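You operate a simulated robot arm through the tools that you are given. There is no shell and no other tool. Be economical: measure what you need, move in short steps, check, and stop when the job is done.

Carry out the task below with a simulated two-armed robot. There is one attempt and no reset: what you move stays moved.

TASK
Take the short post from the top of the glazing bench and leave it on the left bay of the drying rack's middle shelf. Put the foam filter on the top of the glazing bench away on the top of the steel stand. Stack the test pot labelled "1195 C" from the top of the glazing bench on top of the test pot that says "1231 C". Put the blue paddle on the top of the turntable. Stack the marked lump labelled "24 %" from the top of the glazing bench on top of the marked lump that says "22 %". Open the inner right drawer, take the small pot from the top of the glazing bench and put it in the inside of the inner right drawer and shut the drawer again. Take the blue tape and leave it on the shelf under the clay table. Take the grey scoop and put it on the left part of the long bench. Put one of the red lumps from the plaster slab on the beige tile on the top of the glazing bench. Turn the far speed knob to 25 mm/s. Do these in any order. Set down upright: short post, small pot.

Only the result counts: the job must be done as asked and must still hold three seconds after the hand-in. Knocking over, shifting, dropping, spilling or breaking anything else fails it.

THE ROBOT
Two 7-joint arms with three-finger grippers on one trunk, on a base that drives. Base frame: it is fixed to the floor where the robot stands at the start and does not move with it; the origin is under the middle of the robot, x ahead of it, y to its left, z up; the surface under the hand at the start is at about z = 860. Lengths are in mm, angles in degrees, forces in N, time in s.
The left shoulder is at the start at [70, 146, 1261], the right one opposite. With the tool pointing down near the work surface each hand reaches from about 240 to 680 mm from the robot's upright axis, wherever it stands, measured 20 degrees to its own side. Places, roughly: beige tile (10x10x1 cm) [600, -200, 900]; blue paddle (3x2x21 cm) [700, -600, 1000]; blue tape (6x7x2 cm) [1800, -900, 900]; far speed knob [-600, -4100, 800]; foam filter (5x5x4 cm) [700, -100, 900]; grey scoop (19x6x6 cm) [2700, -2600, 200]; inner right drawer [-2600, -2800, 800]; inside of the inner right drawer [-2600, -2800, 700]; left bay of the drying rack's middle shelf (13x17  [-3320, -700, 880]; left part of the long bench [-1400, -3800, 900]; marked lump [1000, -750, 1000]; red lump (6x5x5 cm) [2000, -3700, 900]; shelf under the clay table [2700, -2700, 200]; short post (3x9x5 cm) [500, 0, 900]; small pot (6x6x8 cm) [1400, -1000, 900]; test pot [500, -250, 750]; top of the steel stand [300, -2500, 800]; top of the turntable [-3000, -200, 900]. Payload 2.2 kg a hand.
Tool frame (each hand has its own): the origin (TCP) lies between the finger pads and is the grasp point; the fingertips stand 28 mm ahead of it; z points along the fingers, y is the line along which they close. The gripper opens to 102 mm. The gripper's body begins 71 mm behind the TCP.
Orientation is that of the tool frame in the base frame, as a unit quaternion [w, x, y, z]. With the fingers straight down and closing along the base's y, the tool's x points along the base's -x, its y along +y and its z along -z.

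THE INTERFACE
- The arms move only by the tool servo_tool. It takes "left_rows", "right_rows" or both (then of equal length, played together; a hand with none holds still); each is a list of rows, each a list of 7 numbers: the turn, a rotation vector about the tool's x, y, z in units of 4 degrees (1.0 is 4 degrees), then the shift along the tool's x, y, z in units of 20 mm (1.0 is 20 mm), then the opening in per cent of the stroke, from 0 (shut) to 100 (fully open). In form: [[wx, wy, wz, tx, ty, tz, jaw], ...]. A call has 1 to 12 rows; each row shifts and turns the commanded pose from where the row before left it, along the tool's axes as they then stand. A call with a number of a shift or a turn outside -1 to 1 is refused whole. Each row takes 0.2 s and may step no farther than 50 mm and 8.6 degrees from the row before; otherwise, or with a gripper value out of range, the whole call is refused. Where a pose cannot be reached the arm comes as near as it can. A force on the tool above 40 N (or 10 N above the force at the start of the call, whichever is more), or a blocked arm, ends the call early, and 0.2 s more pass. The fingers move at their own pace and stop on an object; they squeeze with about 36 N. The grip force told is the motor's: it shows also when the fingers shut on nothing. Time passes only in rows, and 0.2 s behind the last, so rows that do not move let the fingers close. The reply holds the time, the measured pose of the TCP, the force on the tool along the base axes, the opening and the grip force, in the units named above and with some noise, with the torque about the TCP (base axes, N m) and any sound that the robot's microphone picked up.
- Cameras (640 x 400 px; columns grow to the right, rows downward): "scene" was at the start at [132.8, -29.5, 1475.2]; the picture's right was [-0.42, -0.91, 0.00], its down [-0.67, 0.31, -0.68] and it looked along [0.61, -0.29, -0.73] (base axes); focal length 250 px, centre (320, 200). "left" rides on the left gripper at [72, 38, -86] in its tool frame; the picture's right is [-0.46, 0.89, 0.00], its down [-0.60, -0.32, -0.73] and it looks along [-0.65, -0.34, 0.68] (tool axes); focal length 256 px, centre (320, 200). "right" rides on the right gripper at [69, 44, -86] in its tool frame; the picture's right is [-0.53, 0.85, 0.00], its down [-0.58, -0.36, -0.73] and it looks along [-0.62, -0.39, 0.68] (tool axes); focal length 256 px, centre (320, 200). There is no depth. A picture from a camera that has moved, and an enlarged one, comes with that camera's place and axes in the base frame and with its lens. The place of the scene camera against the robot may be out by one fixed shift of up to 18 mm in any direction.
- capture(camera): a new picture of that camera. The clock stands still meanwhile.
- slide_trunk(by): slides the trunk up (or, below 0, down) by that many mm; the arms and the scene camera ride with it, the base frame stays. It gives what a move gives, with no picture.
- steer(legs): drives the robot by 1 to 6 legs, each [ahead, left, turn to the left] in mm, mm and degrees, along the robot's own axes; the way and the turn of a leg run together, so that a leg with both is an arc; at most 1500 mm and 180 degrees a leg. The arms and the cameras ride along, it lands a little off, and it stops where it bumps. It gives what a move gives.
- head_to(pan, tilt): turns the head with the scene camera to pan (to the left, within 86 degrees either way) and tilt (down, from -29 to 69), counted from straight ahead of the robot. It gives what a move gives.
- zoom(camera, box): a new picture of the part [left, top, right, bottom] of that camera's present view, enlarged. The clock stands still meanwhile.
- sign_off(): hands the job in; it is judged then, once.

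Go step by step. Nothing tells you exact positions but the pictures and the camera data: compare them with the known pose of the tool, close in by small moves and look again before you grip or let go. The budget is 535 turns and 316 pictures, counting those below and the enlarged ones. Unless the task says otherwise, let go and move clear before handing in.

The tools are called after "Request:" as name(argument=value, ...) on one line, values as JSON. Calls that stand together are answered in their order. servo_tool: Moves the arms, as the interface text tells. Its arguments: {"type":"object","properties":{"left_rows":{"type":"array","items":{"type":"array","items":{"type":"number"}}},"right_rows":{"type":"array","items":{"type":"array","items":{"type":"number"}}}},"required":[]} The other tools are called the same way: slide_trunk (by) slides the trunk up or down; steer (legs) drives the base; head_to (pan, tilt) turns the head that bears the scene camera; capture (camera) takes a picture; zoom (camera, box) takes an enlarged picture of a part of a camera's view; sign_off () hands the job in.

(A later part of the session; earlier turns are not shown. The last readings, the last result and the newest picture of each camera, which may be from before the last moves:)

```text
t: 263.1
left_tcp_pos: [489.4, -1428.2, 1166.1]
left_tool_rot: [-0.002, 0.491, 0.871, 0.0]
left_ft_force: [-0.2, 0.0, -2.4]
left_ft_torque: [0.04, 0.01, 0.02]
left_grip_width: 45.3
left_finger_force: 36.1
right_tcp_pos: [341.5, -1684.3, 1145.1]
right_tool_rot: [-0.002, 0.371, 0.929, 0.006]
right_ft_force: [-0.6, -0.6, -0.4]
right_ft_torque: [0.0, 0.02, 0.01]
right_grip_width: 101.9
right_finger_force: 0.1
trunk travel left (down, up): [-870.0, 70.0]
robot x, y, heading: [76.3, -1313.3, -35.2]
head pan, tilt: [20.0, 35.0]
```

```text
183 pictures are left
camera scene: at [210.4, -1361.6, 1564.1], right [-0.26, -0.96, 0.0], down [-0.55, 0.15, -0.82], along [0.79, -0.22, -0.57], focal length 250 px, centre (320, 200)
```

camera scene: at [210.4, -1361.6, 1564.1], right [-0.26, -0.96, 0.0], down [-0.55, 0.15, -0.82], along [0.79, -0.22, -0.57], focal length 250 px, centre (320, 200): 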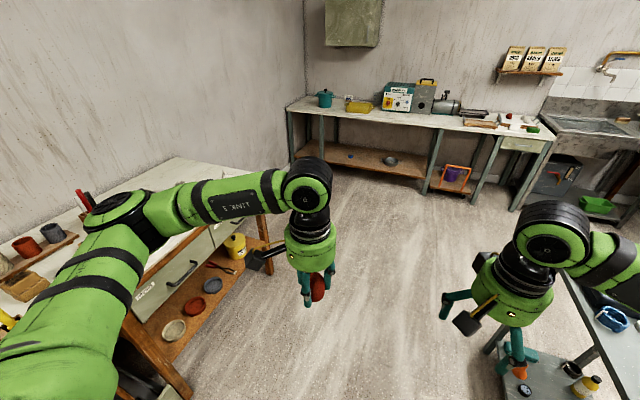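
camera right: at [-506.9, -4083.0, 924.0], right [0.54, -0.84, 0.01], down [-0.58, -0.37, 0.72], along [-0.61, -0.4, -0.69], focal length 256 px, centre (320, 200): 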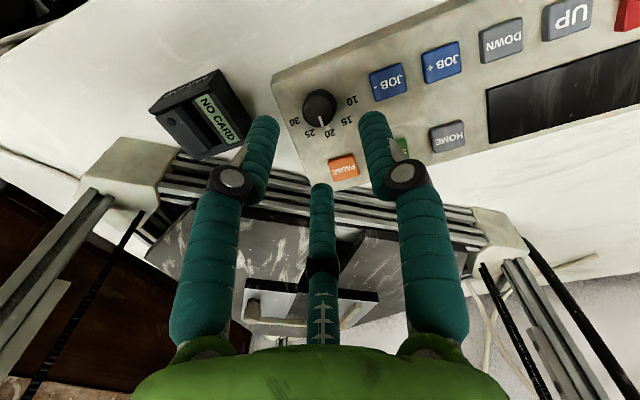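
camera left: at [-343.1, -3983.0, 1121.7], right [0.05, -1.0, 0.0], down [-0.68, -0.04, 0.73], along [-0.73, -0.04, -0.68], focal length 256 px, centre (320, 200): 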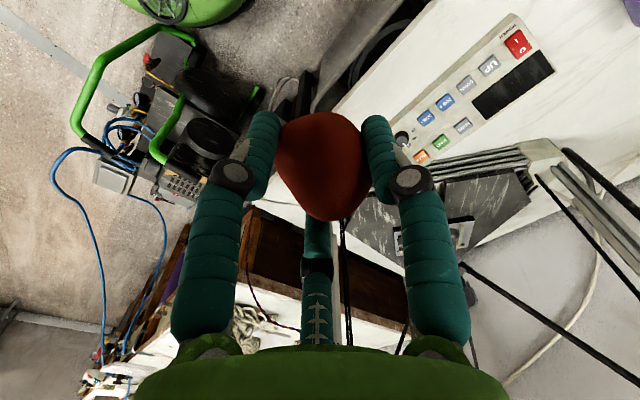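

Request:
steer(legs=[[-835, 0, 0], [0, 0, -1], [0, 900, 0]])

Request:
head_to(pan=10, tilt=50)

Request:
capture(camera="scene")

Request:
capture(camera="left")

```text
t: 272.3
left_tcp_pos: [335.4, -220.0, 1166.1]
left_tool_rot: [-0.002, 0.496, 0.868, -0.001]
left_ft_force: [0.1, 0.3, -1.1]
left_ft_torque: [0.04, 0.01, -0.02]
left_grip_width: 45.6
left_finger_force: 35.9
right_tcp_pos: [185.3, -474.4, 1144.7]
right_tool_rot: [-0.002, 0.375, 0.927, 0.007]
right_ft_force: [0.2, -0.3, 0.1]
right_ft_torque: [0.01, 0.01, -0.02]
right_grip_width: 102.2
right_finger_force: 0.1
trunk travel left (down, up): [-870.0, 70.0]
robot x, y, heading: [-75.6, -101.5, -35.9]
head pan, tilt: [20.0, 35.0]
```

```text
t: 273.1
left_tcp_pos: [335.7, -219.3, 1165.3]
left_tool_rot: [-0.004, 0.497, 0.868, -0.002]
left_ft_force: [-0.8, 0.2, -1.9]
left_ft_torque: [-0.02, 0.0, 0.0]
left_grip_width: 45.4
left_finger_force: 35.8
right_tcp_pos: [186.2, -474.0, 1144.7]
right_tool_rot: [-0.002, 0.375, 0.927, 0.006]
right_ft_force: [-0.9, 0.3, -0.2]
right_ft_torque: [0.02, 0.0, 0.02]
right_grip_width: 102.1
right_finger_force: 0.0
trunk travel left (down, up): [-870.0, 70.0]
robot x, y, heading: [-76.1, -99.8, -35.8]
head pan, tilt: [10.0, 50.0]
```

```text
182 pictures are left
camera scene: at [43.2, -158.2, 1542.5], right [-0.44, -0.9, 0.0], down [-0.69, 0.33, -0.64], along [0.58, -0.28, -0.77], focal length 250 px, centre (320, 200)
```

scene: 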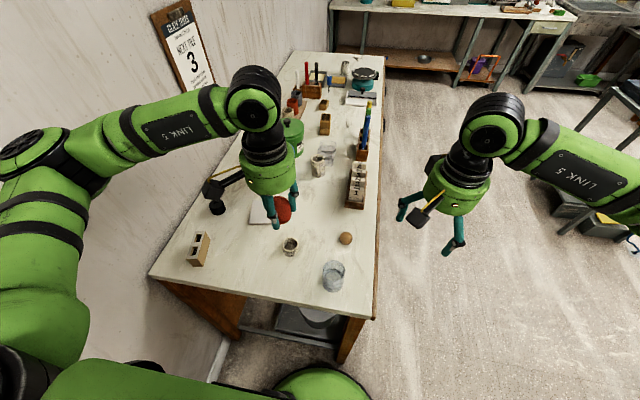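

```text
181 pictures are left
camera left: at [332.8, -138.6, 1251.7], right [1.0, 0.05, -0.01], down [0.04, -0.68, 0.73], along [0.03, -0.73, -0.68], focal length 256 px, centre (320, 200)
```

left: 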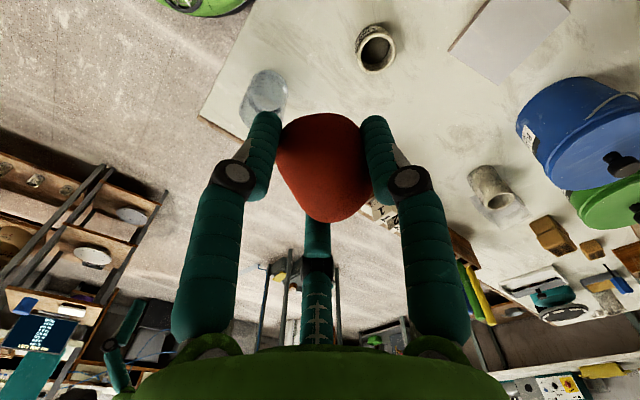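

Request:
steer(legs=[[20, 45, 0]])

Request:
servo_tool(left_rows=[[0, 0, 0, -0.72, 0.85, 0, 0], [0, 0, 0, -0.72, 0.85, 0, 0], [0, 0, 0, -0.72, 0.85, 0, 0], [0, 0, 0, -0.72, 0.85, -0.5, 0], [0, 0, 0, -0.72, 0.85, 0, 0], [0, 0, 0, -0.72, 0.85, 0, 0], [0, 0, 0, -0.72, 0.85, 0, 0], [0, 0, 0, -0.72, 0.85, 0, 0]])

Request:
capture(camera="left")

Request:
capture(camera="scene")

```text
t: 274.0
left_tcp_pos: [369.8, -198.9, 1168.4]
left_tool_rot: [0.0, 0.496, 0.868, 0.002]
left_ft_force: [-1.0, -0.8, -0.6]
left_ft_torque: [0.08, -0.05, -0.03]
left_grip_width: 45.3
left_finger_force: 35.7
right_tcp_pos: [220.5, -455.5, 1144.3]
right_tool_rot: [0.001, 0.376, 0.927, 0.008]
right_ft_force: [-1.3, -1.9, -0.2]
right_ft_torque: [0.04, -0.12, -0.02]
right_grip_width: 102.0
right_finger_force: 0.0
trunk travel left (down, up): [-870.0, 70.0]
robot x, y, heading: [-36.3, -77.4, -36.3]
head pan, tilt: [10.0, 50.0]
```

```text
t: 275.8
left_tcp_pos: [552.6, -225.1, 1174.7]
left_tool_rot: [-0.003, 0.498, 0.867, -0.001]
left_ft_force: [0.1, -0.2, -1.5]
left_ft_torque: [-0.01, 0.02, -0.02]
left_grip_width: 45.4
left_finger_force: 36.2
right_tcp_pos: [227.0, -450.5, 1144.2]
right_tool_rot: [-0.002, 0.376, 0.927, 0.006]
right_ft_force: [1.1, -0.9, -0.2]
right_ft_torque: [0.0, -0.03, -0.01]
right_grip_width: 102.1
right_finger_force: 0.0
trunk travel left (down, up): [-870.0, 70.0]
robot x, y, heading: [-35.0, -79.0, -36.1]
head pan, tilt: [10.0, 50.0]
```

```text
180 pictures are left
camera left: at [551.2, -145.6, 1260.6], right [1.0, 0.05, -0.01], down [0.04, -0.68, 0.73], along [0.03, -0.73, -0.68], focal length 256 px, centre (320, 200)
```

left: 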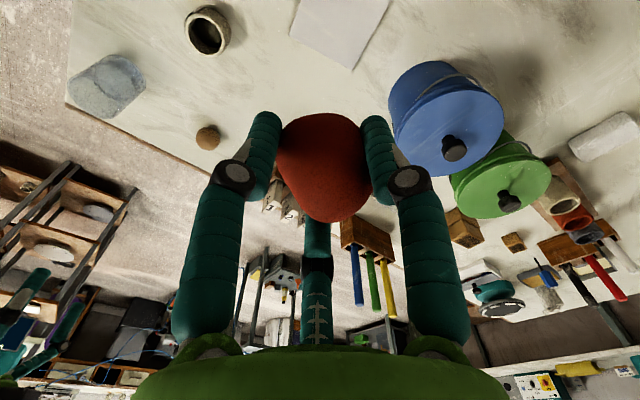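

```text
179 pictures are left
camera scene: at [85.1, -135.2, 1542.3], right [-0.44, -0.9, 0.0], down [-0.69, 0.33, -0.64], along [0.58, -0.28, -0.77], focal length 250 px, centre (320, 200)
```

scene: 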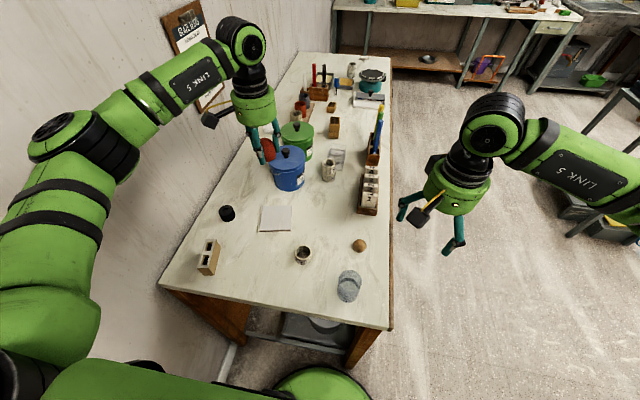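

Request:
servo_tool(left_rows=[[0, 0, 0, -0.1, 0.7, 0, 0], [0, 0, 0, 0, 0.7, 0, 0], [0, 0, 0, 0, 0, 1, 0], [0, 0, 0, 0, 0, 1, 0], [0, 0, 0, 0, 0, 1, 0]])

Request:
slide_trunk(by=-90)

Request:
capture(camera="left")

Request:
zoom(camera="scene", box=[200, 120, 340, 240])

```text
t: 277.0
left_tcp_pos: [577.5, -213.5, 1113.4]
left_tool_rot: [-0.003, 0.496, 0.868, -0.002]
left_ft_force: [-0.2, -0.1, -1.9]
left_ft_torque: [0.03, -0.01, -0.01]
left_grip_width: 45.7
left_finger_force: 36.2
right_tcp_pos: [228.5, -451.8, 1142.6]
right_tool_rot: [-0.001, 0.376, 0.926, 0.005]
right_ft_force: [0.2, -1.2, -0.5]
right_ft_torque: [-0.03, 0.0, -0.02]
right_grip_width: 101.9
right_finger_force: 0.1
trunk travel left (down, up): [-870.0, 70.0]
robot x, y, heading: [-33.5, -77.5, -35.9]
head pan, tilt: [10.0, 50.0]
```

```text
t: 278.2
left_tcp_pos: [577.5, -213.3, 1023.6]
left_tool_rot: [-0.002, 0.496, 0.868, -0.002]
left_ft_force: [0.3, -0.2, -0.5]
left_ft_torque: [-0.02, 0.0, -0.01]
left_grip_width: 45.3
left_finger_force: 36.0
right_tcp_pos: [227.4, -450.1, 1054.9]
right_tool_rot: [-0.002, 0.376, 0.927, 0.005]
right_ft_force: [-0.3, 0.4, -0.4]
right_ft_torque: [0.02, -0.01, -0.04]
right_grip_width: 101.9
right_finger_force: 0.1
trunk travel left (down, up): [-780.0, 160.0]
robot x, y, heading: [-36.7, -75.5, -36.1]
head pan, tilt: [10.0, 50.0]
```

```text
178 pictures are left
camera left: at [574.6, -132.5, 1110.3], right [1.0, 0.05, -0.01], down [0.04, -0.68, 0.73], along [0.03, -0.73, -0.68], focal length 256 px, centre (320, 200)
```

left: 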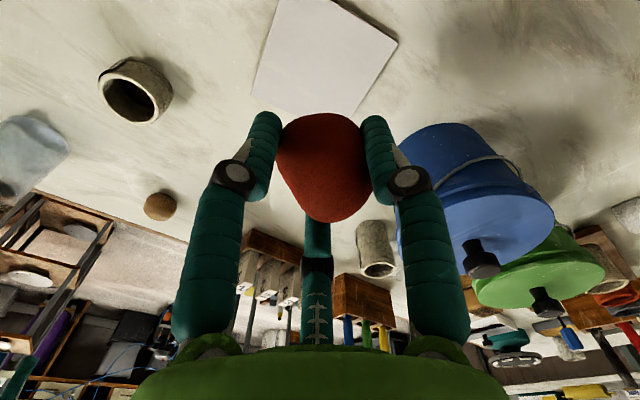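

```text
3.33 times, centred on (270, 180) of scene
camera zoom: at [84.7, -134.2, 1452.4], right [-0.44, -0.9, 0.0], down [-0.69, 0.33, -0.64], along [0.58, -0.28, -0.77], focal length 834 px, centre (487, 267)
```

zoom: 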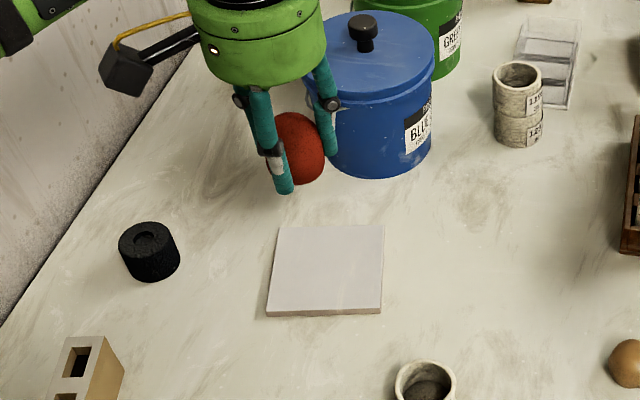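

Request:
servo_tool(left_rows=[[0, 0, 0, -0.3, 0.14, 1, 0], [0, 0, 0, 0, 0, 1, 0], [0, 0, 0, 0, 0, 1, 0], [0, 0, 0, 0, 0, 1, 0], [0, 0, 0, 0, 0, 0.7, 0], [0, 0, 0, 0, 0, 0, 0]])

Request:
zoom(camera="scene", box=[220, 150, 340, 240])

```text
t: 279.6
left_tcp_pos: [579.5, -215.5, 956.3]
left_tool_rot: [-0.001, 0.497, 0.868, -0.001]
left_ft_force: [0.0, -0.2, -2.1]
left_ft_torque: [0.0, -0.01, 0.02]
left_grip_width: 45.7
left_finger_force: 36.1
left hand out of reach, approached as far as the arm can: row 1, 4, 5
right_tcp_pos: [227.6, -449.8, 1054.5]
right_tool_rot: [-0.002, 0.376, 0.926, 0.006]
right_ft_force: [-0.3, -0.3, 0.1]
right_ft_torque: [0.01, 0.0, -0.02]
right_grip_width: 102.0
right_finger_force: 0.0
trunk travel left (down, up): [-780.0, 160.0]
robot x, y, heading: [-35.2, -75.9, -35.9]
head pan, tilt: [10.0, 50.0]
```

```text
4.44 times, centred on (280, 195) of scene
camera zoom: at [84.8, -134.3, 1452.4], right [-0.44, -0.9, 0.0], down [-0.69, 0.33, -0.64], along [0.58, -0.28, -0.77], focal length 1113 px, centre (498, 222)
```

zoom: 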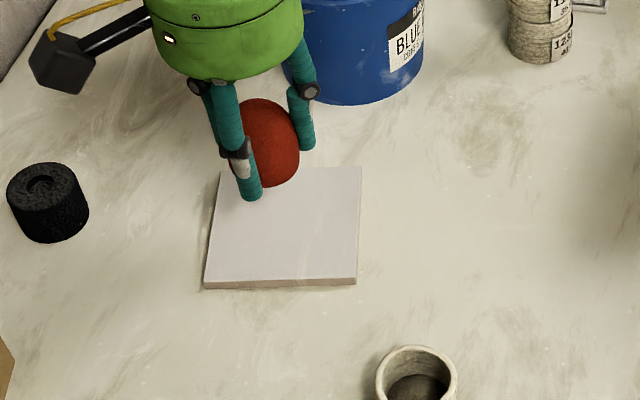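

Request:
slide_trunk(by=-36)

Request:
capture(camera="left")

Request:
zoom(camera="scene", box=[220, 150, 340, 240])

```text
t: 280.4
left_tcp_pos: [578.2, -214.5, 921.5]
left_tool_rot: [-0.002, 0.496, 0.868, -0.001]
left_ft_force: [-0.2, 0.1, -1.2]
left_ft_torque: [-0.01, -0.03, -0.01]
left_grip_width: 45.5
left_finger_force: 36.7
right_tcp_pos: [226.6, -451.2, 1018.4]
right_tool_rot: [-0.002, 0.376, 0.927, 0.005]
right_ft_force: [-0.6, -0.4, -0.4]
right_ft_torque: [-0.01, -0.02, 0.03]
right_grip_width: 102.1
right_finger_force: 0.0
trunk travel left (down, up): [-744.0, 196.0]
robot x, y, heading: [-36.1, -78.7, -35.8]
head pan, tilt: [10.0, 50.0]
```

```text
175 pictures are left
camera left: at [575.5, -134.4, 1007.1], right [1.0, 0.05, 0.0], down [0.04, -0.68, 0.73], along [0.03, -0.73, -0.68], focal length 256 px, centre (320, 200)
```

left: 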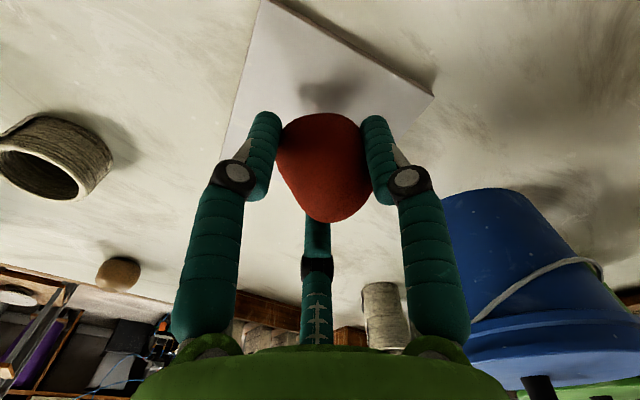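

```text
4.44 times, centred on (280, 195) of scene
camera zoom: at [84.4, -134.0, 1416.4], right [-0.44, -0.9, 0.0], down [-0.69, 0.33, -0.64], along [0.58, -0.28, -0.77], focal length 1113 px, centre (498, 222)
```

zoom: 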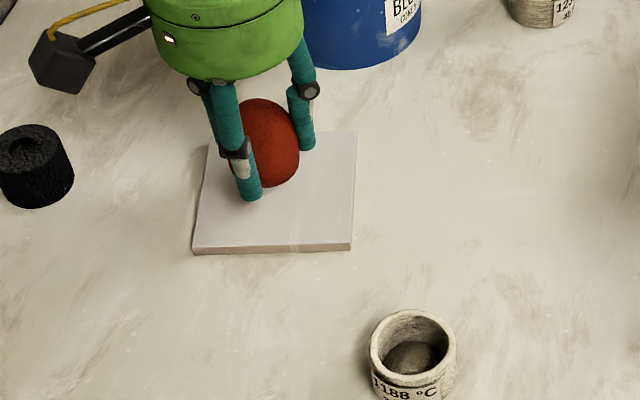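

Request:
slide_trunk(by=-8)

Request:
slide_trunk(by=-3)

```text
t: 281.0
left_tcp_pos: [579.7, -215.1, 912.2]
left_tool_rot: [-0.002, 0.496, 0.868, -0.001]
left_ft_force: [0.0, 0.3, -2.2]
left_ft_torque: [-0.03, 0.05, -0.03]
left_grip_width: 45.4
left_finger_force: 36.1
right_tcp_pos: [227.4, -450.5, 1009.6]
right_tool_rot: [-0.002, 0.377, 0.926, 0.006]
right_ft_force: [-0.1, 0.5, -0.4]
right_ft_torque: [-0.01, -0.03, -0.05]
right_grip_width: 102.0
right_finger_force: 0.1
trunk travel left (down, up): [-736.0, 204.0]
robot x, y, heading: [-34.2, -76.3, -35.8]
head pan, tilt: [10.0, 50.0]
```

```text
t: 281.5
left_tcp_pos: [579.2, -216.6, 910.1]
left_tool_rot: [-0.001, 0.496, 0.868, -0.001]
left_ft_force: [-0.2, 0.0, -2.4]
left_ft_torque: [0.01, 0.04, 0.04]
left_grip_width: 45.5
left_finger_force: 36.3
right_tcp_pos: [226.4, -450.9, 1007.2]
right_tool_rot: [-0.001, 0.376, 0.927, 0.006]
right_ft_force: [0.1, -0.8, -0.3]
right_ft_torque: [0.02, 0.0, 0.01]
right_grip_width: 102.2
right_finger_force: 0.0
trunk travel left (down, up): [-733.0, 207.0]
robot x, y, heading: [-34.9, -74.4, -36.1]
head pan, tilt: [10.0, 50.0]
```

Request:
slide_trunk(by=-4)

Request:
slide_trunk(by=-4)

Request:
zoom(camera="scene", box=[220, 130, 340, 220])

```text
t: 282.1
left_tcp_pos: [578.8, -216.4, 905.5]
left_tool_rot: [-0.002, 0.497, 0.868, -0.002]
left_ft_force: [0.1, -0.6, -2.1]
left_ft_torque: [0.04, -0.01, 0.02]
left_grip_width: 45.5
left_finger_force: 35.8
right_tcp_pos: [226.2, -450.6, 1004.1]
right_tool_rot: [-0.001, 0.376, 0.926, 0.005]
right_ft_force: [-0.3, -0.6, -0.3]
right_ft_torque: [0.0, 0.01, -0.04]
right_grip_width: 102.1
right_finger_force: 0.0
trunk travel left (down, up): [-729.0, 211.0]
robot x, y, heading: [-35.9, -74.2, -36.1]
head pan, tilt: [10.0, 50.0]
```

```text
t: 282.6
left_tcp_pos: [578.8, -216.5, 903.7]
left_tool_rot: [0.0, 0.495, 0.869, -0.002]
left_ft_force: [0.0, 1.5, 7.9]
left_ft_torque: [0.21, -0.06, 0.06]
left_grip_width: 45.5
left_finger_force: 35.7
right_tcp_pos: [226.5, -449.8, 999.3]
right_tool_rot: [-0.002, 0.376, 0.927, 0.005]
right_ft_force: [0.0, -0.5, -0.1]
right_ft_torque: [0.02, -0.02, -0.01]
right_grip_width: 102.0
right_finger_force: 0.0
trunk travel left (down, up): [-725.0, 215.0]
robot x, y, heading: [-38.3, -72.5, -36.1]
head pan, tilt: [10.0, 50.0]
```

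```text
4.44 times, centred on (280, 175) of scene
camera zoom: at [83.3, -133.6, 1397.7], right [-0.44, -0.9, 0.0], down [-0.69, 0.33, -0.64], along [0.58, -0.28, -0.77], focal length 1113 px, centre (498, 311)
```

zoom: 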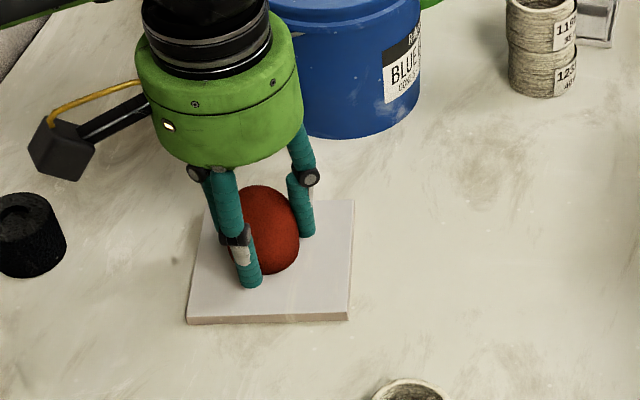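

Request:
servo_tool(left_rows=[[0, 0, 0, 0, 0, 0, 55], [0, 0, 0, 0, 0, 0, 80], [0, 0, 0, 0, 0, 0, 85], [0, 0, 0, 0, 0, 0, 85]])

Request:
slide_trunk(by=120)

Request:
zoom(camera="scene", box=[200, 150, 340, 270])

Request:
capture(camera="left")

```text
t: 283.6
left_tcp_pos: [578.8, -215.1, 902.1]
left_tool_rot: [-0.001, 0.496, 0.869, 0.0]
left_ft_force: [0.2, -0.4, 0.0]
left_ft_torque: [0.02, 0.0, 0.01]
left_grip_width: 86.5
left_finger_force: 0.1
right_tcp_pos: [228.1, -450.3, 1001.2]
right_tool_rot: [-0.001, 0.376, 0.927, 0.006]
right_ft_force: [-0.4, 0.3, -0.4]
right_ft_torque: [0.0, -0.02, 0.03]
right_grip_width: 102.1
right_finger_force: 0.1
trunk travel left (down, up): [-725.0, 215.0]
robot x, y, heading: [-35.3, -75.2, -36.0]
head pan, tilt: [10.0, 50.0]
```

```text
t: 285.1
left_tcp_pos: [578.2, -215.6, 1022.0]
left_tool_rot: [-0.002, 0.496, 0.868, -0.001]
left_ft_force: [-0.7, -0.3, 0.6]
left_ft_torque: [0.02, 0.02, 0.03]
left_grip_width: 86.7
left_finger_force: 0.1
right_tcp_pos: [227.6, -448.8, 1118.6]
right_tool_rot: [-0.002, 0.376, 0.927, 0.005]
right_ft_force: [0.6, -0.4, 0.1]
right_ft_torque: [-0.01, 0.0, -0.03]
right_grip_width: 102.0
right_finger_force: 0.0
trunk travel left (down, up): [-845.0, 95.0]
robot x, y, heading: [-39.2, -75.6, -35.8]
head pan, tilt: [10.0, 50.0]
```

```text
3.33 times, centred on (270, 210) of scene
camera zoom: at [84.7, -134.3, 1517.4], right [-0.44, -0.9, 0.0], down [-0.69, 0.33, -0.64], along [0.58, -0.28, -0.77], focal length 834 px, centre (487, 167)
```

zoom: 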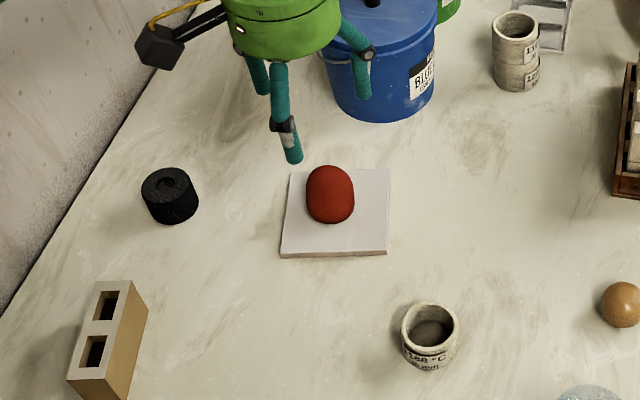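

```text
171 pictures are left
camera left: at [575.7, -134.5, 1107.9], right [1.0, 0.05, 0.0], down [0.04, -0.68, 0.73], along [0.03, -0.73, -0.68], focal length 256 px, centre (320, 200)
```

left: 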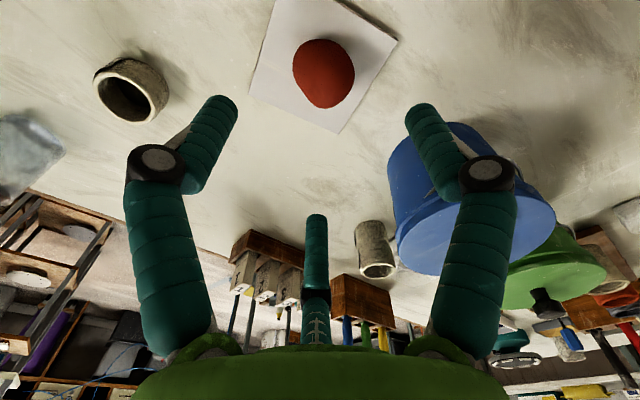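

Red lump sits on the tile. Next pick post and filter: I tuck the left hand in and turn the robot to heading 0 at the near end.

Request:
servo_tool(left_rows=[[0, 0, 0, 0.4, -0.9, -0.3, 100], [0, 0, 0, 0.4, -0.9, -0.3, 100], [0, 0, 0, 0.4, -0.9, -0.3, 100], [0, 0, 0, 0.4, -0.9, -0.3, 100], [0, 0, 0, 0.4, -0.9, -0.3, 100], [0, 0, 0, 0.4, -0.9, 0, 100], [0, 0, 0, 0, -0.9, 0, 100], [0, 0, 0, 0, -0.9, 0, 100], [0, 0, 0, 0, -0.9, 0, 100], [0, 0, 0, 0, -0.9, 0, 100], [0, 0, 0, 0, -0.9, 0, 100], [0, 0, 0, 0, -0.9, 0, 100]])

Request:
steer(legs=[[0, 0, 34]])

Request:
capture(camera="scene")

```text
t: 287.7
left_tcp_pos: [367.7, -284.5, 1053.0]
left_tool_rot: [-0.001, 0.497, 0.868, 0.0]
left_ft_force: [-0.3, 0.4, -1.0]
left_ft_torque: [0.02, -0.01, -0.01]
left_grip_width: 102.2
left_finger_force: 0.1
right_tcp_pos: [226.1, -451.5, 1119.8]
right_tool_rot: [-0.002, 0.376, 0.927, 0.006]
right_ft_force: [0.4, 0.4, 0.1]
right_ft_torque: [-0.02, -0.05, -0.03]
right_grip_width: 102.0
right_finger_force: 0.0
trunk travel left (down, up): [-845.0, 95.0]
robot x, y, heading: [-34.8, -78.8, -35.9]
head pan, tilt: [10.0, 50.0]
```

```text
t: 289.7
left_tcp_pos: [413.5, -31.6, 1053.3]
left_tool_rot: [-0.001, 0.225, 0.974, 0.001]
left_ft_force: [-0.9, 1.1, 0.5]
left_ft_torque: [0.0, -0.03, 0.01]
left_grip_width: 101.9
left_finger_force: 0.1
right_tcp_pos: [388.8, -247.6, 1119.8]
right_tool_rot: [-0.002, 0.093, 0.996, 0.007]
right_ft_force: [-0.3, 0.1, 0.5]
right_ft_torque: [-0.02, -0.04, 0.01]
right_grip_width: 102.0
right_finger_force: 0.0
trunk travel left (down, up): [-845.0, 95.0]
robot x, y, heading: [-39.3, -70.4, -2.4]
head pan, tilt: [10.0, 50.0]
```

```text
170 pictures are left
camera scene: at [99.5, -71.0, 1517.5], right [0.13, -0.99, -0.01], down [-0.76, -0.1, -0.64], along [0.64, 0.09, -0.76], focal length 250 px, centre (320, 200)
```

scene: 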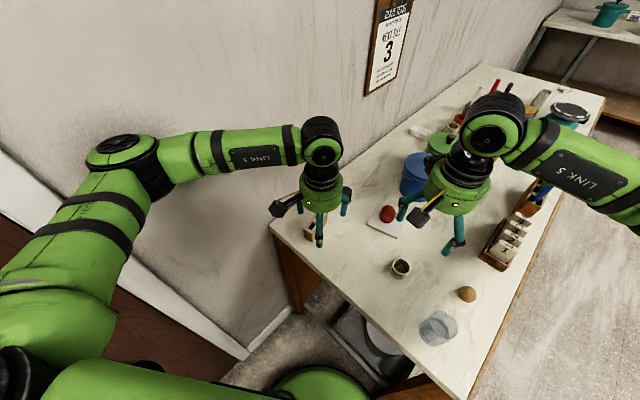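

The filter is reachable with the left hand when I face more to the right, so: left takes the filter now; later the right takes the small pot. Turning back.

Request:
steer(legs=[[0, 0, -43], [0, 25, 0]])

Request:
head_to(pan=30, tilt=50)

Request:
capture(camera="scene")

Request:
capture(camera="left")

```text
t: 292.5
left_tcp_pos: [340.9, -335.6, 1053.3]
left_tool_rot: [-0.001, 0.57, 0.822, 0.001]
left_ft_force: [-1.1, -1.1, -0.6]
left_ft_torque: [0.05, -0.02, -0.02]
left_grip_width: 102.0
left_finger_force: 0.1
right_tcp_pos: [172.7, -475.2, 1119.6]
right_tool_rot: [-0.001, 0.455, 0.891, 0.008]
right_ft_force: [-0.7, -1.3, 0.1]
right_ft_torque: [0.03, -0.06, 0.0]
right_grip_width: 101.9
right_finger_force: 0.2
trunk travel left (down, up): [-845.0, 95.0]
robot x, y, heading: [-20.1, -59.2, -45.5]
head pan, tilt: [10.0, 50.0]
```

```text
t: 293.3
left_tcp_pos: [345.0, -331.6, 1053.1]
left_tool_rot: [-0.002, 0.569, 0.822, -0.002]
left_ft_force: [-0.8, -0.1, 0.3]
left_ft_torque: [0.01, 0.02, 0.0]
left_grip_width: 101.9
left_finger_force: 0.0
right_tcp_pos: [178.2, -471.4, 1120.2]
right_tool_rot: [-0.002, 0.455, 0.89, 0.005]
right_ft_force: [-0.2, 0.0, 0.4]
right_ft_torque: [0.0, -0.02, 0.01]
right_grip_width: 102.2
right_finger_force: 0.0
trunk travel left (down, up): [-845.0, 95.0]
robot x, y, heading: [-17.5, -55.9, -45.7]
head pan, tilt: [30.0, 50.0]
```

```text
169 pictures are left
camera scene: at [102.2, -110.0, 1517.4], right [-0.27, -0.96, 0.0], down [-0.74, 0.21, -0.64], along [0.62, -0.17, -0.77], focal length 250 px, centre (320, 200)
```

scene: 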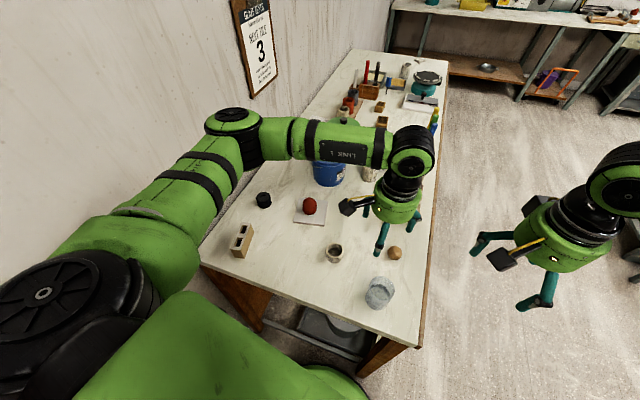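

```text
168 pictures are left
camera left: at [355.7, -252.0, 1138.8], right [0.99, -0.12, -0.01], down [-0.08, -0.68, 0.73], along [-0.09, -0.73, -0.68], focal length 256 px, centre (320, 200)
```

left: 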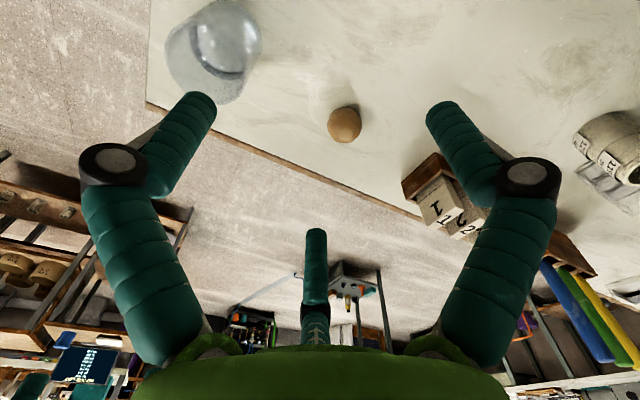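

Request:
servo_tool(left_rows=[[0, 0, 0, 0.355, 0.965, 0, 100], [0, 0, 0, 0.355, 0.965, 0, 100], [0, 0, 0, 0.355, 0.965, 0, 100], [0, 0, 0, 0.355, 0.965, 0, 100], [0, 0, 0, 0.355, 0.965, 0, 100], [0, 0, 0, 0.355, 0.965, 0, 100], [0, 0, 0, 0.355, 0.965, 0, 100], [0, 0, 0, 0.355, 0.965, 0, 100], [0, 0, 0, 0.355, 0.965, 0, 100], [0, 0, 0, 0.355, 0.965, 0, 100]])

Request:
servo_tool(left_rows=[[0, 0, 0, 0.355, 0.965, 0, 100], [0, 0, 0, 0.355, 0.965, 0, 100], [0, 0, 0, 0.355, 0.965, 0, 100], [0, 0, 0, 0.355, 0.965, 0, 100], [0, 0, 0, 0.355, 0.965, 0, 100], [0, 0, 0, 0.355, 0.965, 0, 100], [0, 0, 0, 0.355, 0.965, 0, 100], [0, 0, 0, 0.355, 0.965, 0, 100], [0, 0, 0, 0.355, 0.965, 0, 100]])

Request:
capture(camera="left")

Request:
capture(camera="scene")

```text
t: 295.5
left_tcp_pos: [500.6, -196.8, 1051.3]
left_tool_rot: [-0.003, 0.569, 0.822, -0.002]
left_ft_force: [0.0, -0.4, -0.3]
left_ft_torque: [0.01, 0.02, -0.02]
left_grip_width: 101.7
left_finger_force: 0.1
right_tcp_pos: [177.2, -471.9, 1120.2]
right_tool_rot: [-0.001, 0.455, 0.891, 0.006]
right_ft_force: [0.1, -0.4, 1.3]
right_ft_torque: [0.02, 0.02, -0.02]
right_grip_width: 101.9
right_finger_force: 0.1
trunk travel left (down, up): [-845.0, 95.0]
robot x, y, heading: [-16.4, -61.1, -45.9]
head pan, tilt: [30.0, 50.0]
```

```text
t: 297.5
left_tcp_pos: [561.6, -138.3, 1046.4]
left_tool_rot: [-0.002, 0.57, 0.822, -0.001]
left_ft_force: [-0.3, 0.0, 0.0]
left_ft_torque: [0.02, 0.01, 0.01]
left_grip_width: 102.0
left_finger_force: 0.1
left hand out of reach, approached as far as the arm can: row 5, 6, 7, 8, 9
right_tcp_pos: [177.1, -472.9, 1120.1]
right_tool_rot: [0.0, 0.454, 0.891, 0.005]
right_ft_force: [-0.4, 0.3, 0.3]
right_ft_torque: [0.0, 0.02, -0.02]
right_grip_width: 102.5
right_finger_force: 0.0
trunk travel left (down, up): [-845.0, 95.0]
robot x, y, heading: [-17.9, -60.1, -45.9]
head pan, tilt: [30.0, 50.0]
```

```text
167 pictures are left
camera left: at [573.0, -57.7, 1132.3], right [0.99, -0.13, 0.0], down [-0.08, -0.68, 0.73], along [-0.09, -0.72, -0.68], focal length 256 px, centre (320, 200)
```

left: 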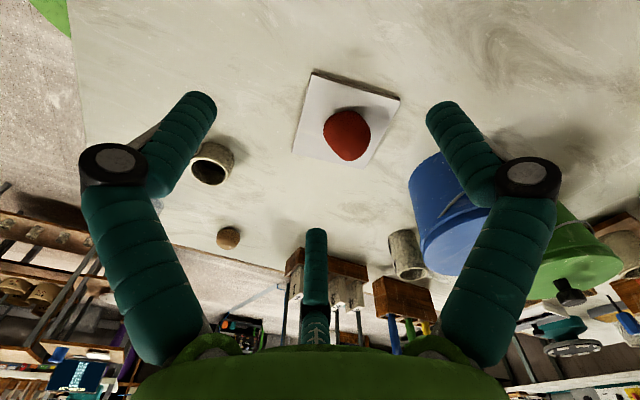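

```text
166 pictures are left
camera scene: at [101.1, -110.7, 1517.4], right [-0.27, -0.96, 0.0], down [-0.74, 0.21, -0.64], along [0.62, -0.17, -0.77], focal length 250 px, centre (320, 200)
```

scene: 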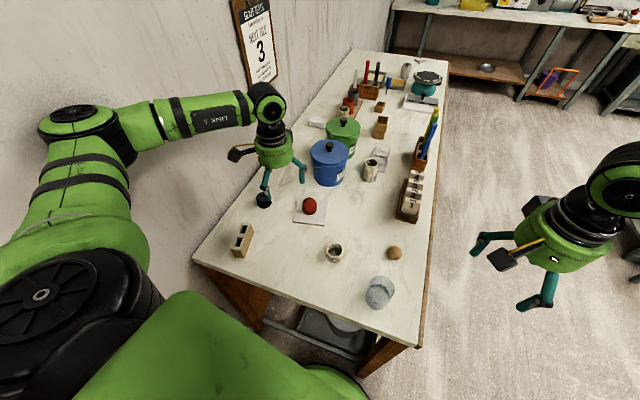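

Request:
servo_tool(left_rows=[[0, 0, 1, 0, 0, 0, 100], [0, 0, 1, 0, 0, 0, 100], [0, 0, 1, 0, 0, 0, 100], [0, 0, 1, 0, 0, 0, 100], [0, 0, 1, 0, 0, 0, 100], [0, 0, 1, 0, 0, 0, 100]])

Request:
servo_tool(left_rows=[[0, 0, 0, 0.72, 0.69, 0, 100], [0, 0, 0, 0.72, 0.69, 0, 100], [0, 0, 0, 0.72, 0.69, 0, 100]])

```text
t: 298.9
left_tcp_pos: [495.0, -151.3, 1024.9]
left_tool_rot: [-0.002, 0.671, 0.741, -0.002]
left_ft_force: [-0.3, 0.7, 0.1]
left_ft_torque: [-0.01, -0.02, 0.03]
left_grip_width: 101.7
left_finger_force: 0.0
left hand out of reach, approached as far as the arm can: row 1, 2, 3, 4, 5, 6
right_tcp_pos: [177.4, -472.8, 1119.1]
right_tool_rot: [-0.001, 0.455, 0.89, 0.006]
right_ft_force: [-0.5, -0.1, -0.1]
right_ft_torque: [0.0, -0.02, 0.0]
right_grip_width: 101.8
right_finger_force: 0.1
trunk travel left (down, up): [-845.0, 95.0]
robot x, y, heading: [-19.0, -60.0, -45.7]
head pan, tilt: [30.0, 50.0]
```

```text
t: 299.7
left_tcp_pos: [494.7, -152.4, 1024.3]
left_tool_rot: [-0.001, 0.671, 0.742, -0.003]
left_ft_force: [-0.6, -0.4, -0.3]
left_ft_torque: [-0.02, -0.01, -0.02]
left_grip_width: 102.1
left_finger_force: 0.1
left hand out of reach, approached as far as the arm can: row 1, 2, 3
right_tcp_pos: [175.9, -473.3, 1120.0]
right_tool_rot: [-0.002, 0.455, 0.89, 0.005]
right_ft_force: [0.0, -0.3, 0.4]
right_ft_torque: [-0.02, 0.02, 0.0]
right_grip_width: 101.8
right_finger_force: 0.1
trunk travel left (down, up): [-845.0, 95.0]
robot x, y, heading: [-19.6, -59.4, -45.7]
head pan, tilt: [30.0, 50.0]
```

Request:
servo_tool(left_rows=[[0, 0, -1, 0, 0, 0, 100], [0, 0, -1, 0, 0, 0, 100], [0, 0, -1, 0, 0, 0, 100], [0, 0, -1, 0, 0, 0, 100], [0, 0, -1, 0, 0, 0, 100], [0, 0, -1, 0, 0, 0, 100], [0, 0, -1, 0, 0, 0, 100], [0, 0, -1, 0, 0, 0, 100], [0, 0, -1, 0, 0, 0, 100], [0, 0, -1, 0, 0, 0, 100], [0, 0, -1, 0, 0, 0, 100], [0, 0, -1, 0, 0, 0, 100]])

```text
t: 302.3
left_tcp_pos: [495.2, -150.9, 1024.2]
left_tool_rot: [-0.002, 0.32, 0.948, 0.0]
left_ft_force: [0.0, -0.3, 0.3]
left_ft_torque: [-0.02, -0.05, -0.01]
left_grip_width: 102.3
left_finger_force: 0.1
right_tcp_pos: [177.1, -473.3, 1120.2]
right_tool_rot: [0.0, 0.454, 0.891, 0.006]
right_ft_force: [0.6, 0.6, -0.1]
right_ft_torque: [-0.02, 0.0, 0.02]
right_grip_width: 102.0
right_finger_force: 0.1
trunk travel left (down, up): [-845.0, 95.0]
robot x, y, heading: [-19.3, -58.5, -45.9]
head pan, tilt: [30.0, 50.0]
```

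Request:
servo_tool(left_rows=[[0, 0, 0, -0.405, 0.933, 0, 100], [0, 0, 0, -0.405, 0.933, 0, 100], [0, 0, 0, -0.405, 0.933, 0, 100], [0, 0, 0, -0.405, 0.933, 0, 100], [0, 0, 0, -0.405, 0.933, 0, 100], [0, 0, 0, -0.405, 0.933, 0, 100], [0, 0, 0, -0.405, 0.933, 0, 100], [0, 0, 0, -0.405, 0.933, 0, 100], [0, 0, 0, -0.405, 0.933, 0, 100]])

Request:
capture(camera="left")

```text
t: 304.3
left_tcp_pos: [651.8, -67.2, 1026.7]
left_tool_rot: [-0.002, 0.319, 0.948, 0.005]
left_ft_force: [-0.3, 0.0, 0.2]
left_ft_torque: [-0.02, 0.0, -0.04]
left_grip_width: 101.7
left_finger_force: 0.1
right_tcp_pos: [171.3, -479.7, 1117.1]
right_tool_rot: [-0.001, 0.454, 0.891, 0.01]
right_ft_force: [-0.1, 0.1, 0.9]
right_ft_torque: [0.04, -0.01, 0.01]
right_grip_width: 102.2
right_finger_force: 0.0
trunk travel left (down, up): [-845.0, 95.0]
robot x, y, heading: [-20.6, -60.5, -45.5]
head pan, tilt: [30.0, 50.0]
```

```text
165 pictures are left
camera left: at [618.1, 4.8, 1113.3], right [0.91, 0.42, 0.0], down [0.29, -0.62, 0.73], along [0.31, -0.66, -0.69], focal length 256 px, centre (320, 200)
```

left: 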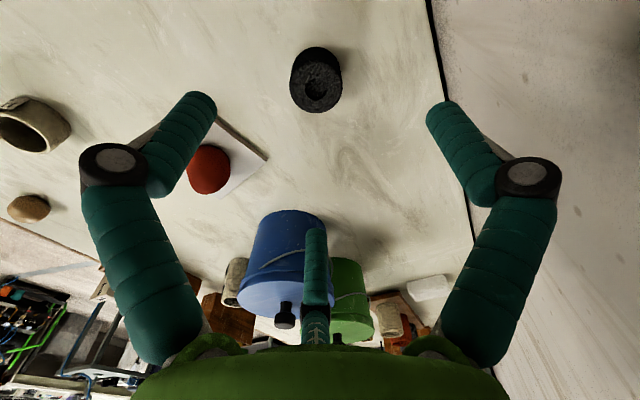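

Request:
servo_tool(left_rows=[[0, 0, 0, -0.6, -0.48, 0, 90], [0, 0, 0, 0, 0, 1, 90], [0, 0, 0, 0, 0, 1, 90], [0, 0, 0, 0, 0, 1, 90], [0, 0, 0, 0, 0, 1, 90]])

Request:
capture(camera="left")

```text
t: 305.5
left_tcp_pos: [660.1, -76.1, 942.4]
left_tool_rot: [-0.003, 0.32, 0.947, -0.001]
left_ft_force: [-0.2, 0.1, -0.4]
left_ft_torque: [0.01, 0.01, 0.02]
left_grip_width: 91.7
left_finger_force: 0.1
right_tcp_pos: [177.8, -472.6, 1119.8]
right_tool_rot: [-0.001, 0.455, 0.891, 0.006]
right_ft_force: [0.7, -0.8, 1.1]
right_ft_torque: [-0.03, 0.0, 0.02]
right_grip_width: 102.0
right_finger_force: 0.0
trunk travel left (down, up): [-845.0, 95.0]
robot x, y, heading: [-17.3, -59.3, -45.5]
head pan, tilt: [30.0, 50.0]
```

```text
164 pictures are left
camera left: at [625.8, -3.1, 1028.7], right [0.91, 0.42, 0.0], down [0.29, -0.62, 0.73], along [0.3, -0.66, -0.68], focal length 256 px, centre (320, 200)
```

left: 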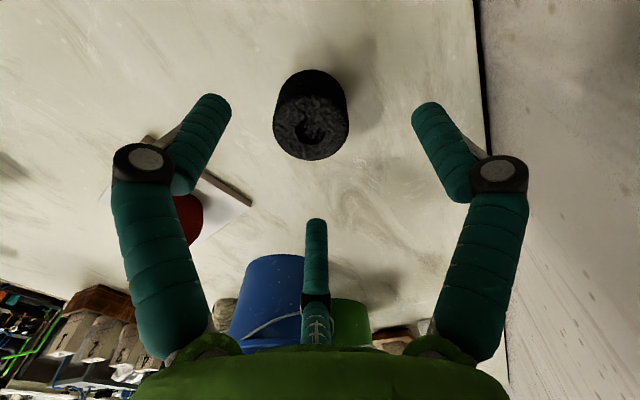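

Request:
servo_tool(left_rows=[[0, 0, 0, 0.17, -0.19, 1, 90], [0, 0, 0, 0, 0, 1, 90], [0, 0, 0, 0, 0, 0.35, 90], [0, 0, 0, 0, 0, 0, 50], [0, 0, 0, 0, 0, 0, 0], [0, 0, 0, 0, 0, 0, 0], [0, 0, 0, 0, 0, 0, 0]])

Request:
capture(camera="left")

```text
t: 307.1
left_tcp_pos: [651.8, -77.4, 896.1]
left_tool_rot: [-0.002, 0.32, 0.947, -0.001]
left_ft_force: [-0.6, 0.5, 1.9]
left_ft_torque: [-0.01, -0.07, 0.0]
left_grip_width: 43.9
left_finger_force: 36.4
right_tcp_pos: [177.3, -473.0, 1120.0]
right_tool_rot: [-0.001, 0.455, 0.891, 0.006]
right_ft_force: [0.4, -0.4, -0.4]
right_ft_torque: [-0.02, 0.03, 0.05]
right_grip_width: 102.2
right_finger_force: 0.0
trunk travel left (down, up): [-845.0, 95.0]
robot x, y, heading: [-18.7, -61.2, -45.7]
head pan, tilt: [30.0, 50.0]
```

```text
163 pictures are left
camera left: at [619.1, -4.2, 982.3], right [0.91, 0.42, 0.0], down [0.29, -0.62, 0.73], along [0.31, -0.66, -0.68], focal length 256 px, centre (320, 200)
```

left: 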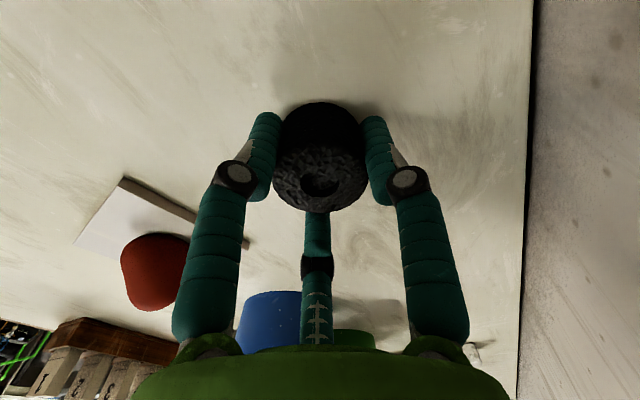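

Request:
servo_tool(left_rows=[[0, 0, 0, 0, 0, -1, 0], [0, 0, 0, 0, 0, -1, 0], [0, 0, 0, 0, 0, -1, 0], [0, 0, 0, 0, 0, -1, 0], [0, 0, 0, 0, 0, -1, 0], [0, 0, 0, 0, 0, -1, 0], [0, 0, 0, 0.5, -0.9, -0.5, 0], [0, 0, 0, 0.5, -0.9, -0.5, 0], [0, 0, 0, 0.5, -0.9, -0.5, 0], [0, 0, 0, 0.5, -0.9, 0, 0], [0, 0, 0, 0.5, -0.9, 0, 0], [0, 0, 0, 0.5, -0.9, 0, 0]])

Request:
servo_tool(left_rows=[[0, 0, 0, 0.5, -0.9, 0, 0], [0, 0, 0, 0.5, -0.9, 0, 0], [0, 0, 0, 0.5, -0.9, 0, 0], [0, 0, 0, 0.5, -0.9, 0, 0], [0, 0, 0, 0.5, -0.9, 0, 0], [0, 0, 0, 0.5, -0.9, 0, 0], [0, 0, 0, 0.5, -0.9, 0, 0], [0, 0, 0, 0.5, -0.9, 0, 0]])

Request:
capture(camera="scene")

```text
t: 309.7
left_tcp_pos: [530.5, -130.8, 1050.0]
left_tool_rot: [0.002, 0.319, 0.948, 0.003]
left_ft_force: [0.3, 0.4, -0.8]
left_ft_torque: [0.0, -0.03, -0.01]
left_grip_width: 44.0
left_finger_force: 35.8
right_tcp_pos: [167.3, -477.8, 1119.1]
right_tool_rot: [0.002, 0.454, 0.891, 0.009]
right_ft_force: [-0.1, 0.5, 0.4]
right_ft_torque: [0.02, 0.03, 0.01]
right_grip_width: 102.0
right_finger_force: 0.0
trunk travel left (down, up): [-845.0, 95.0]
robot x, y, heading: [-19.8, -60.5, -45.4]
head pan, tilt: [30.0, 50.0]
```

```text
t: 311.5
left_tcp_pos: [389.0, -194.3, 1047.4]
left_tool_rot: [-0.003, 0.32, 0.947, 0.0]
left_ft_force: [-0.9, -0.5, -0.4]
left_ft_torque: [0.02, -0.03, 0.03]
left_grip_width: 44.2
left_finger_force: 36.0
right_tcp_pos: [175.8, -473.8, 1120.1]
right_tool_rot: [-0.001, 0.455, 0.891, 0.005]
right_ft_force: [0.4, -0.1, 0.5]
right_ft_torque: [-0.02, -0.02, 0.01]
right_grip_width: 101.8
right_finger_force: 0.1
trunk travel left (down, up): [-845.0, 95.0]
robot x, y, heading: [-18.1, -58.4, -45.7]
head pan, tilt: [30.0, 50.0]
```

```text
162 pictures are left
camera scene: at [100.3, -111.8, 1517.5], right [-0.27, -0.96, 0.0], down [-0.74, 0.21, -0.64], along [0.62, -0.17, -0.77], focal length 250 px, centre (320, 200)
```

scene: 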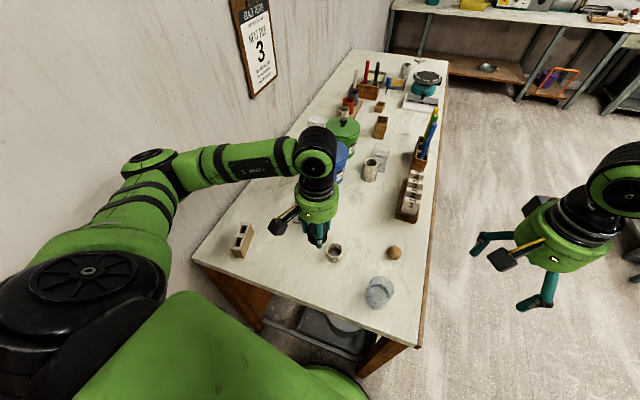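

Request:
steer(legs=[[0, 0, 9.5], [-70, -950, 0], [1500, 0, 0], [190, 0, 0], [0, 0, 90]])

Request:
head_to(pan=0, tilt=40)

Request:
capture(camera="scene")

```text
t: 329.2
left_tcp_pos: [807.5, -1357.0, 1047.5]
left_tool_rot: [-0.001, -0.518, 0.855, -0.001]
left_ft_force: [0.8, 0.5, 0.0]
left_ft_torque: [0.0, -0.03, -0.01]
left_grip_width: 43.3
left_finger_force: 36.1
right_tcp_pos: [1120.5, -1519.4, 1119.5]
right_tool_rot: [-0.005, -0.388, 0.922, 0.003]
right_ft_force: [-0.2, -0.3, 0.7]
right_ft_torque: [-0.03, 0.04, 0.0]
right_grip_width: 102.3
right_finger_force: 0.1
trunk travel left (down, up): [-845.0, 95.0]
robot x, y, heading: [742.7, -1785.2, 54.0]
head pan, tilt: [30.0, 50.0]
```

```text
t: 330.2
left_tcp_pos: [807.9, -1357.1, 1047.7]
left_tool_rot: [-0.001, -0.518, 0.855, -0.002]
left_ft_force: [0.6, 0.7, 0.0]
left_ft_torque: [-0.01, -0.01, 0.02]
left_grip_width: 43.1
left_finger_force: 35.7
right_tcp_pos: [1119.3, -1519.6, 1119.3]
right_tool_rot: [-0.005, -0.388, 0.922, 0.002]
right_ft_force: [1.2, 0.2, 0.6]
right_ft_torque: [0.01, -0.02, 0.02]
right_grip_width: 102.0
right_finger_force: 0.0
trunk travel left (down, up): [-845.0, 95.0]
robot x, y, heading: [744.4, -1783.1, 54.0]
head pan, tilt: [0.0, 40.0]
```

```text
161 pictures are left
camera scene: at [834.3, -1668.6, 1531.6], right [0.81, -0.59, 0.0], down [-0.38, -0.52, -0.77], along [0.45, 0.62, -0.64], focal length 250 px, centre (320, 200)
```

scene: 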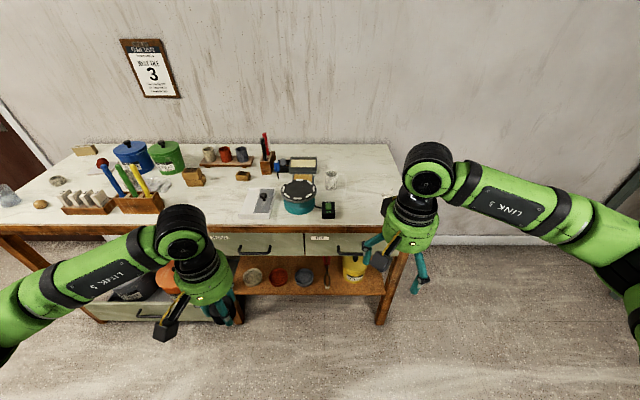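

Request:
steer(legs=[[445, 60, 0]])

Request:
capture(camera="scene")

Request:
capture(camera="right")

```text
t: 332.9
left_tcp_pos: [1018.7, -965.6, 1047.9]
left_tool_rot: [-0.001, -0.517, 0.856, -0.002]
left_ft_force: [-0.8, -0.4, 0.2]
left_ft_torque: [0.01, -0.02, 0.0]
left_grip_width: 43.0
left_finger_force: 35.7
right_tcp_pos: [1330.8, -1128.2, 1120.1]
right_tool_rot: [-0.005, -0.389, 0.921, 0.002]
right_ft_force: [-0.9, 0.6, 0.4]
right_ft_torque: [0.0, 0.01, 0.01]
right_grip_width: 102.0
right_finger_force: 0.0
trunk travel left (down, up): [-845.0, 95.0]
robot x, y, heading: [957.3, -1386.7, 53.9]
head pan, tilt: [0.0, 40.0]
```

```text
160 pictures are left
camera scene: at [1044.5, -1277.1, 1531.8], right [0.81, -0.59, 0.0], down [-0.38, -0.52, -0.77], along [0.45, 0.62, -0.64], focal length 250 px, centre (320, 200)
```

scene: 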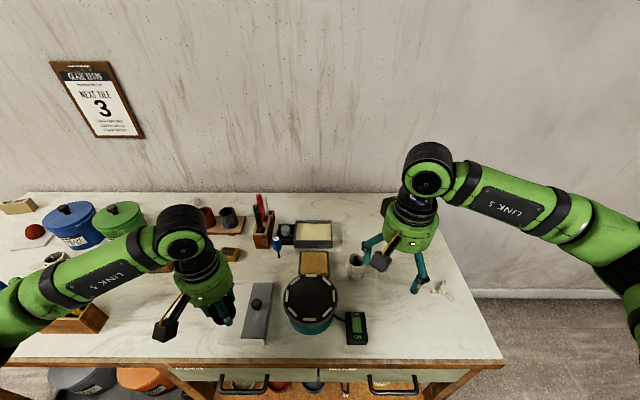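

```text
159 pictures are left
camera right: at [1252.3, -1147.8, 1208.1], right [-0.23, 0.97, 0.0], down [0.67, 0.16, 0.72], along [0.7, 0.17, -0.69], focal length 256 px, centre (320, 200)
```

right: 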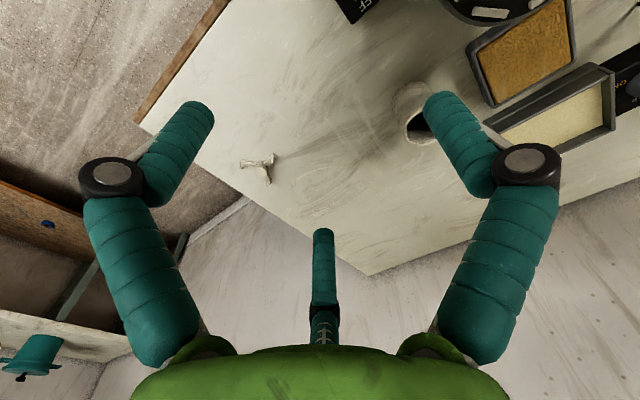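

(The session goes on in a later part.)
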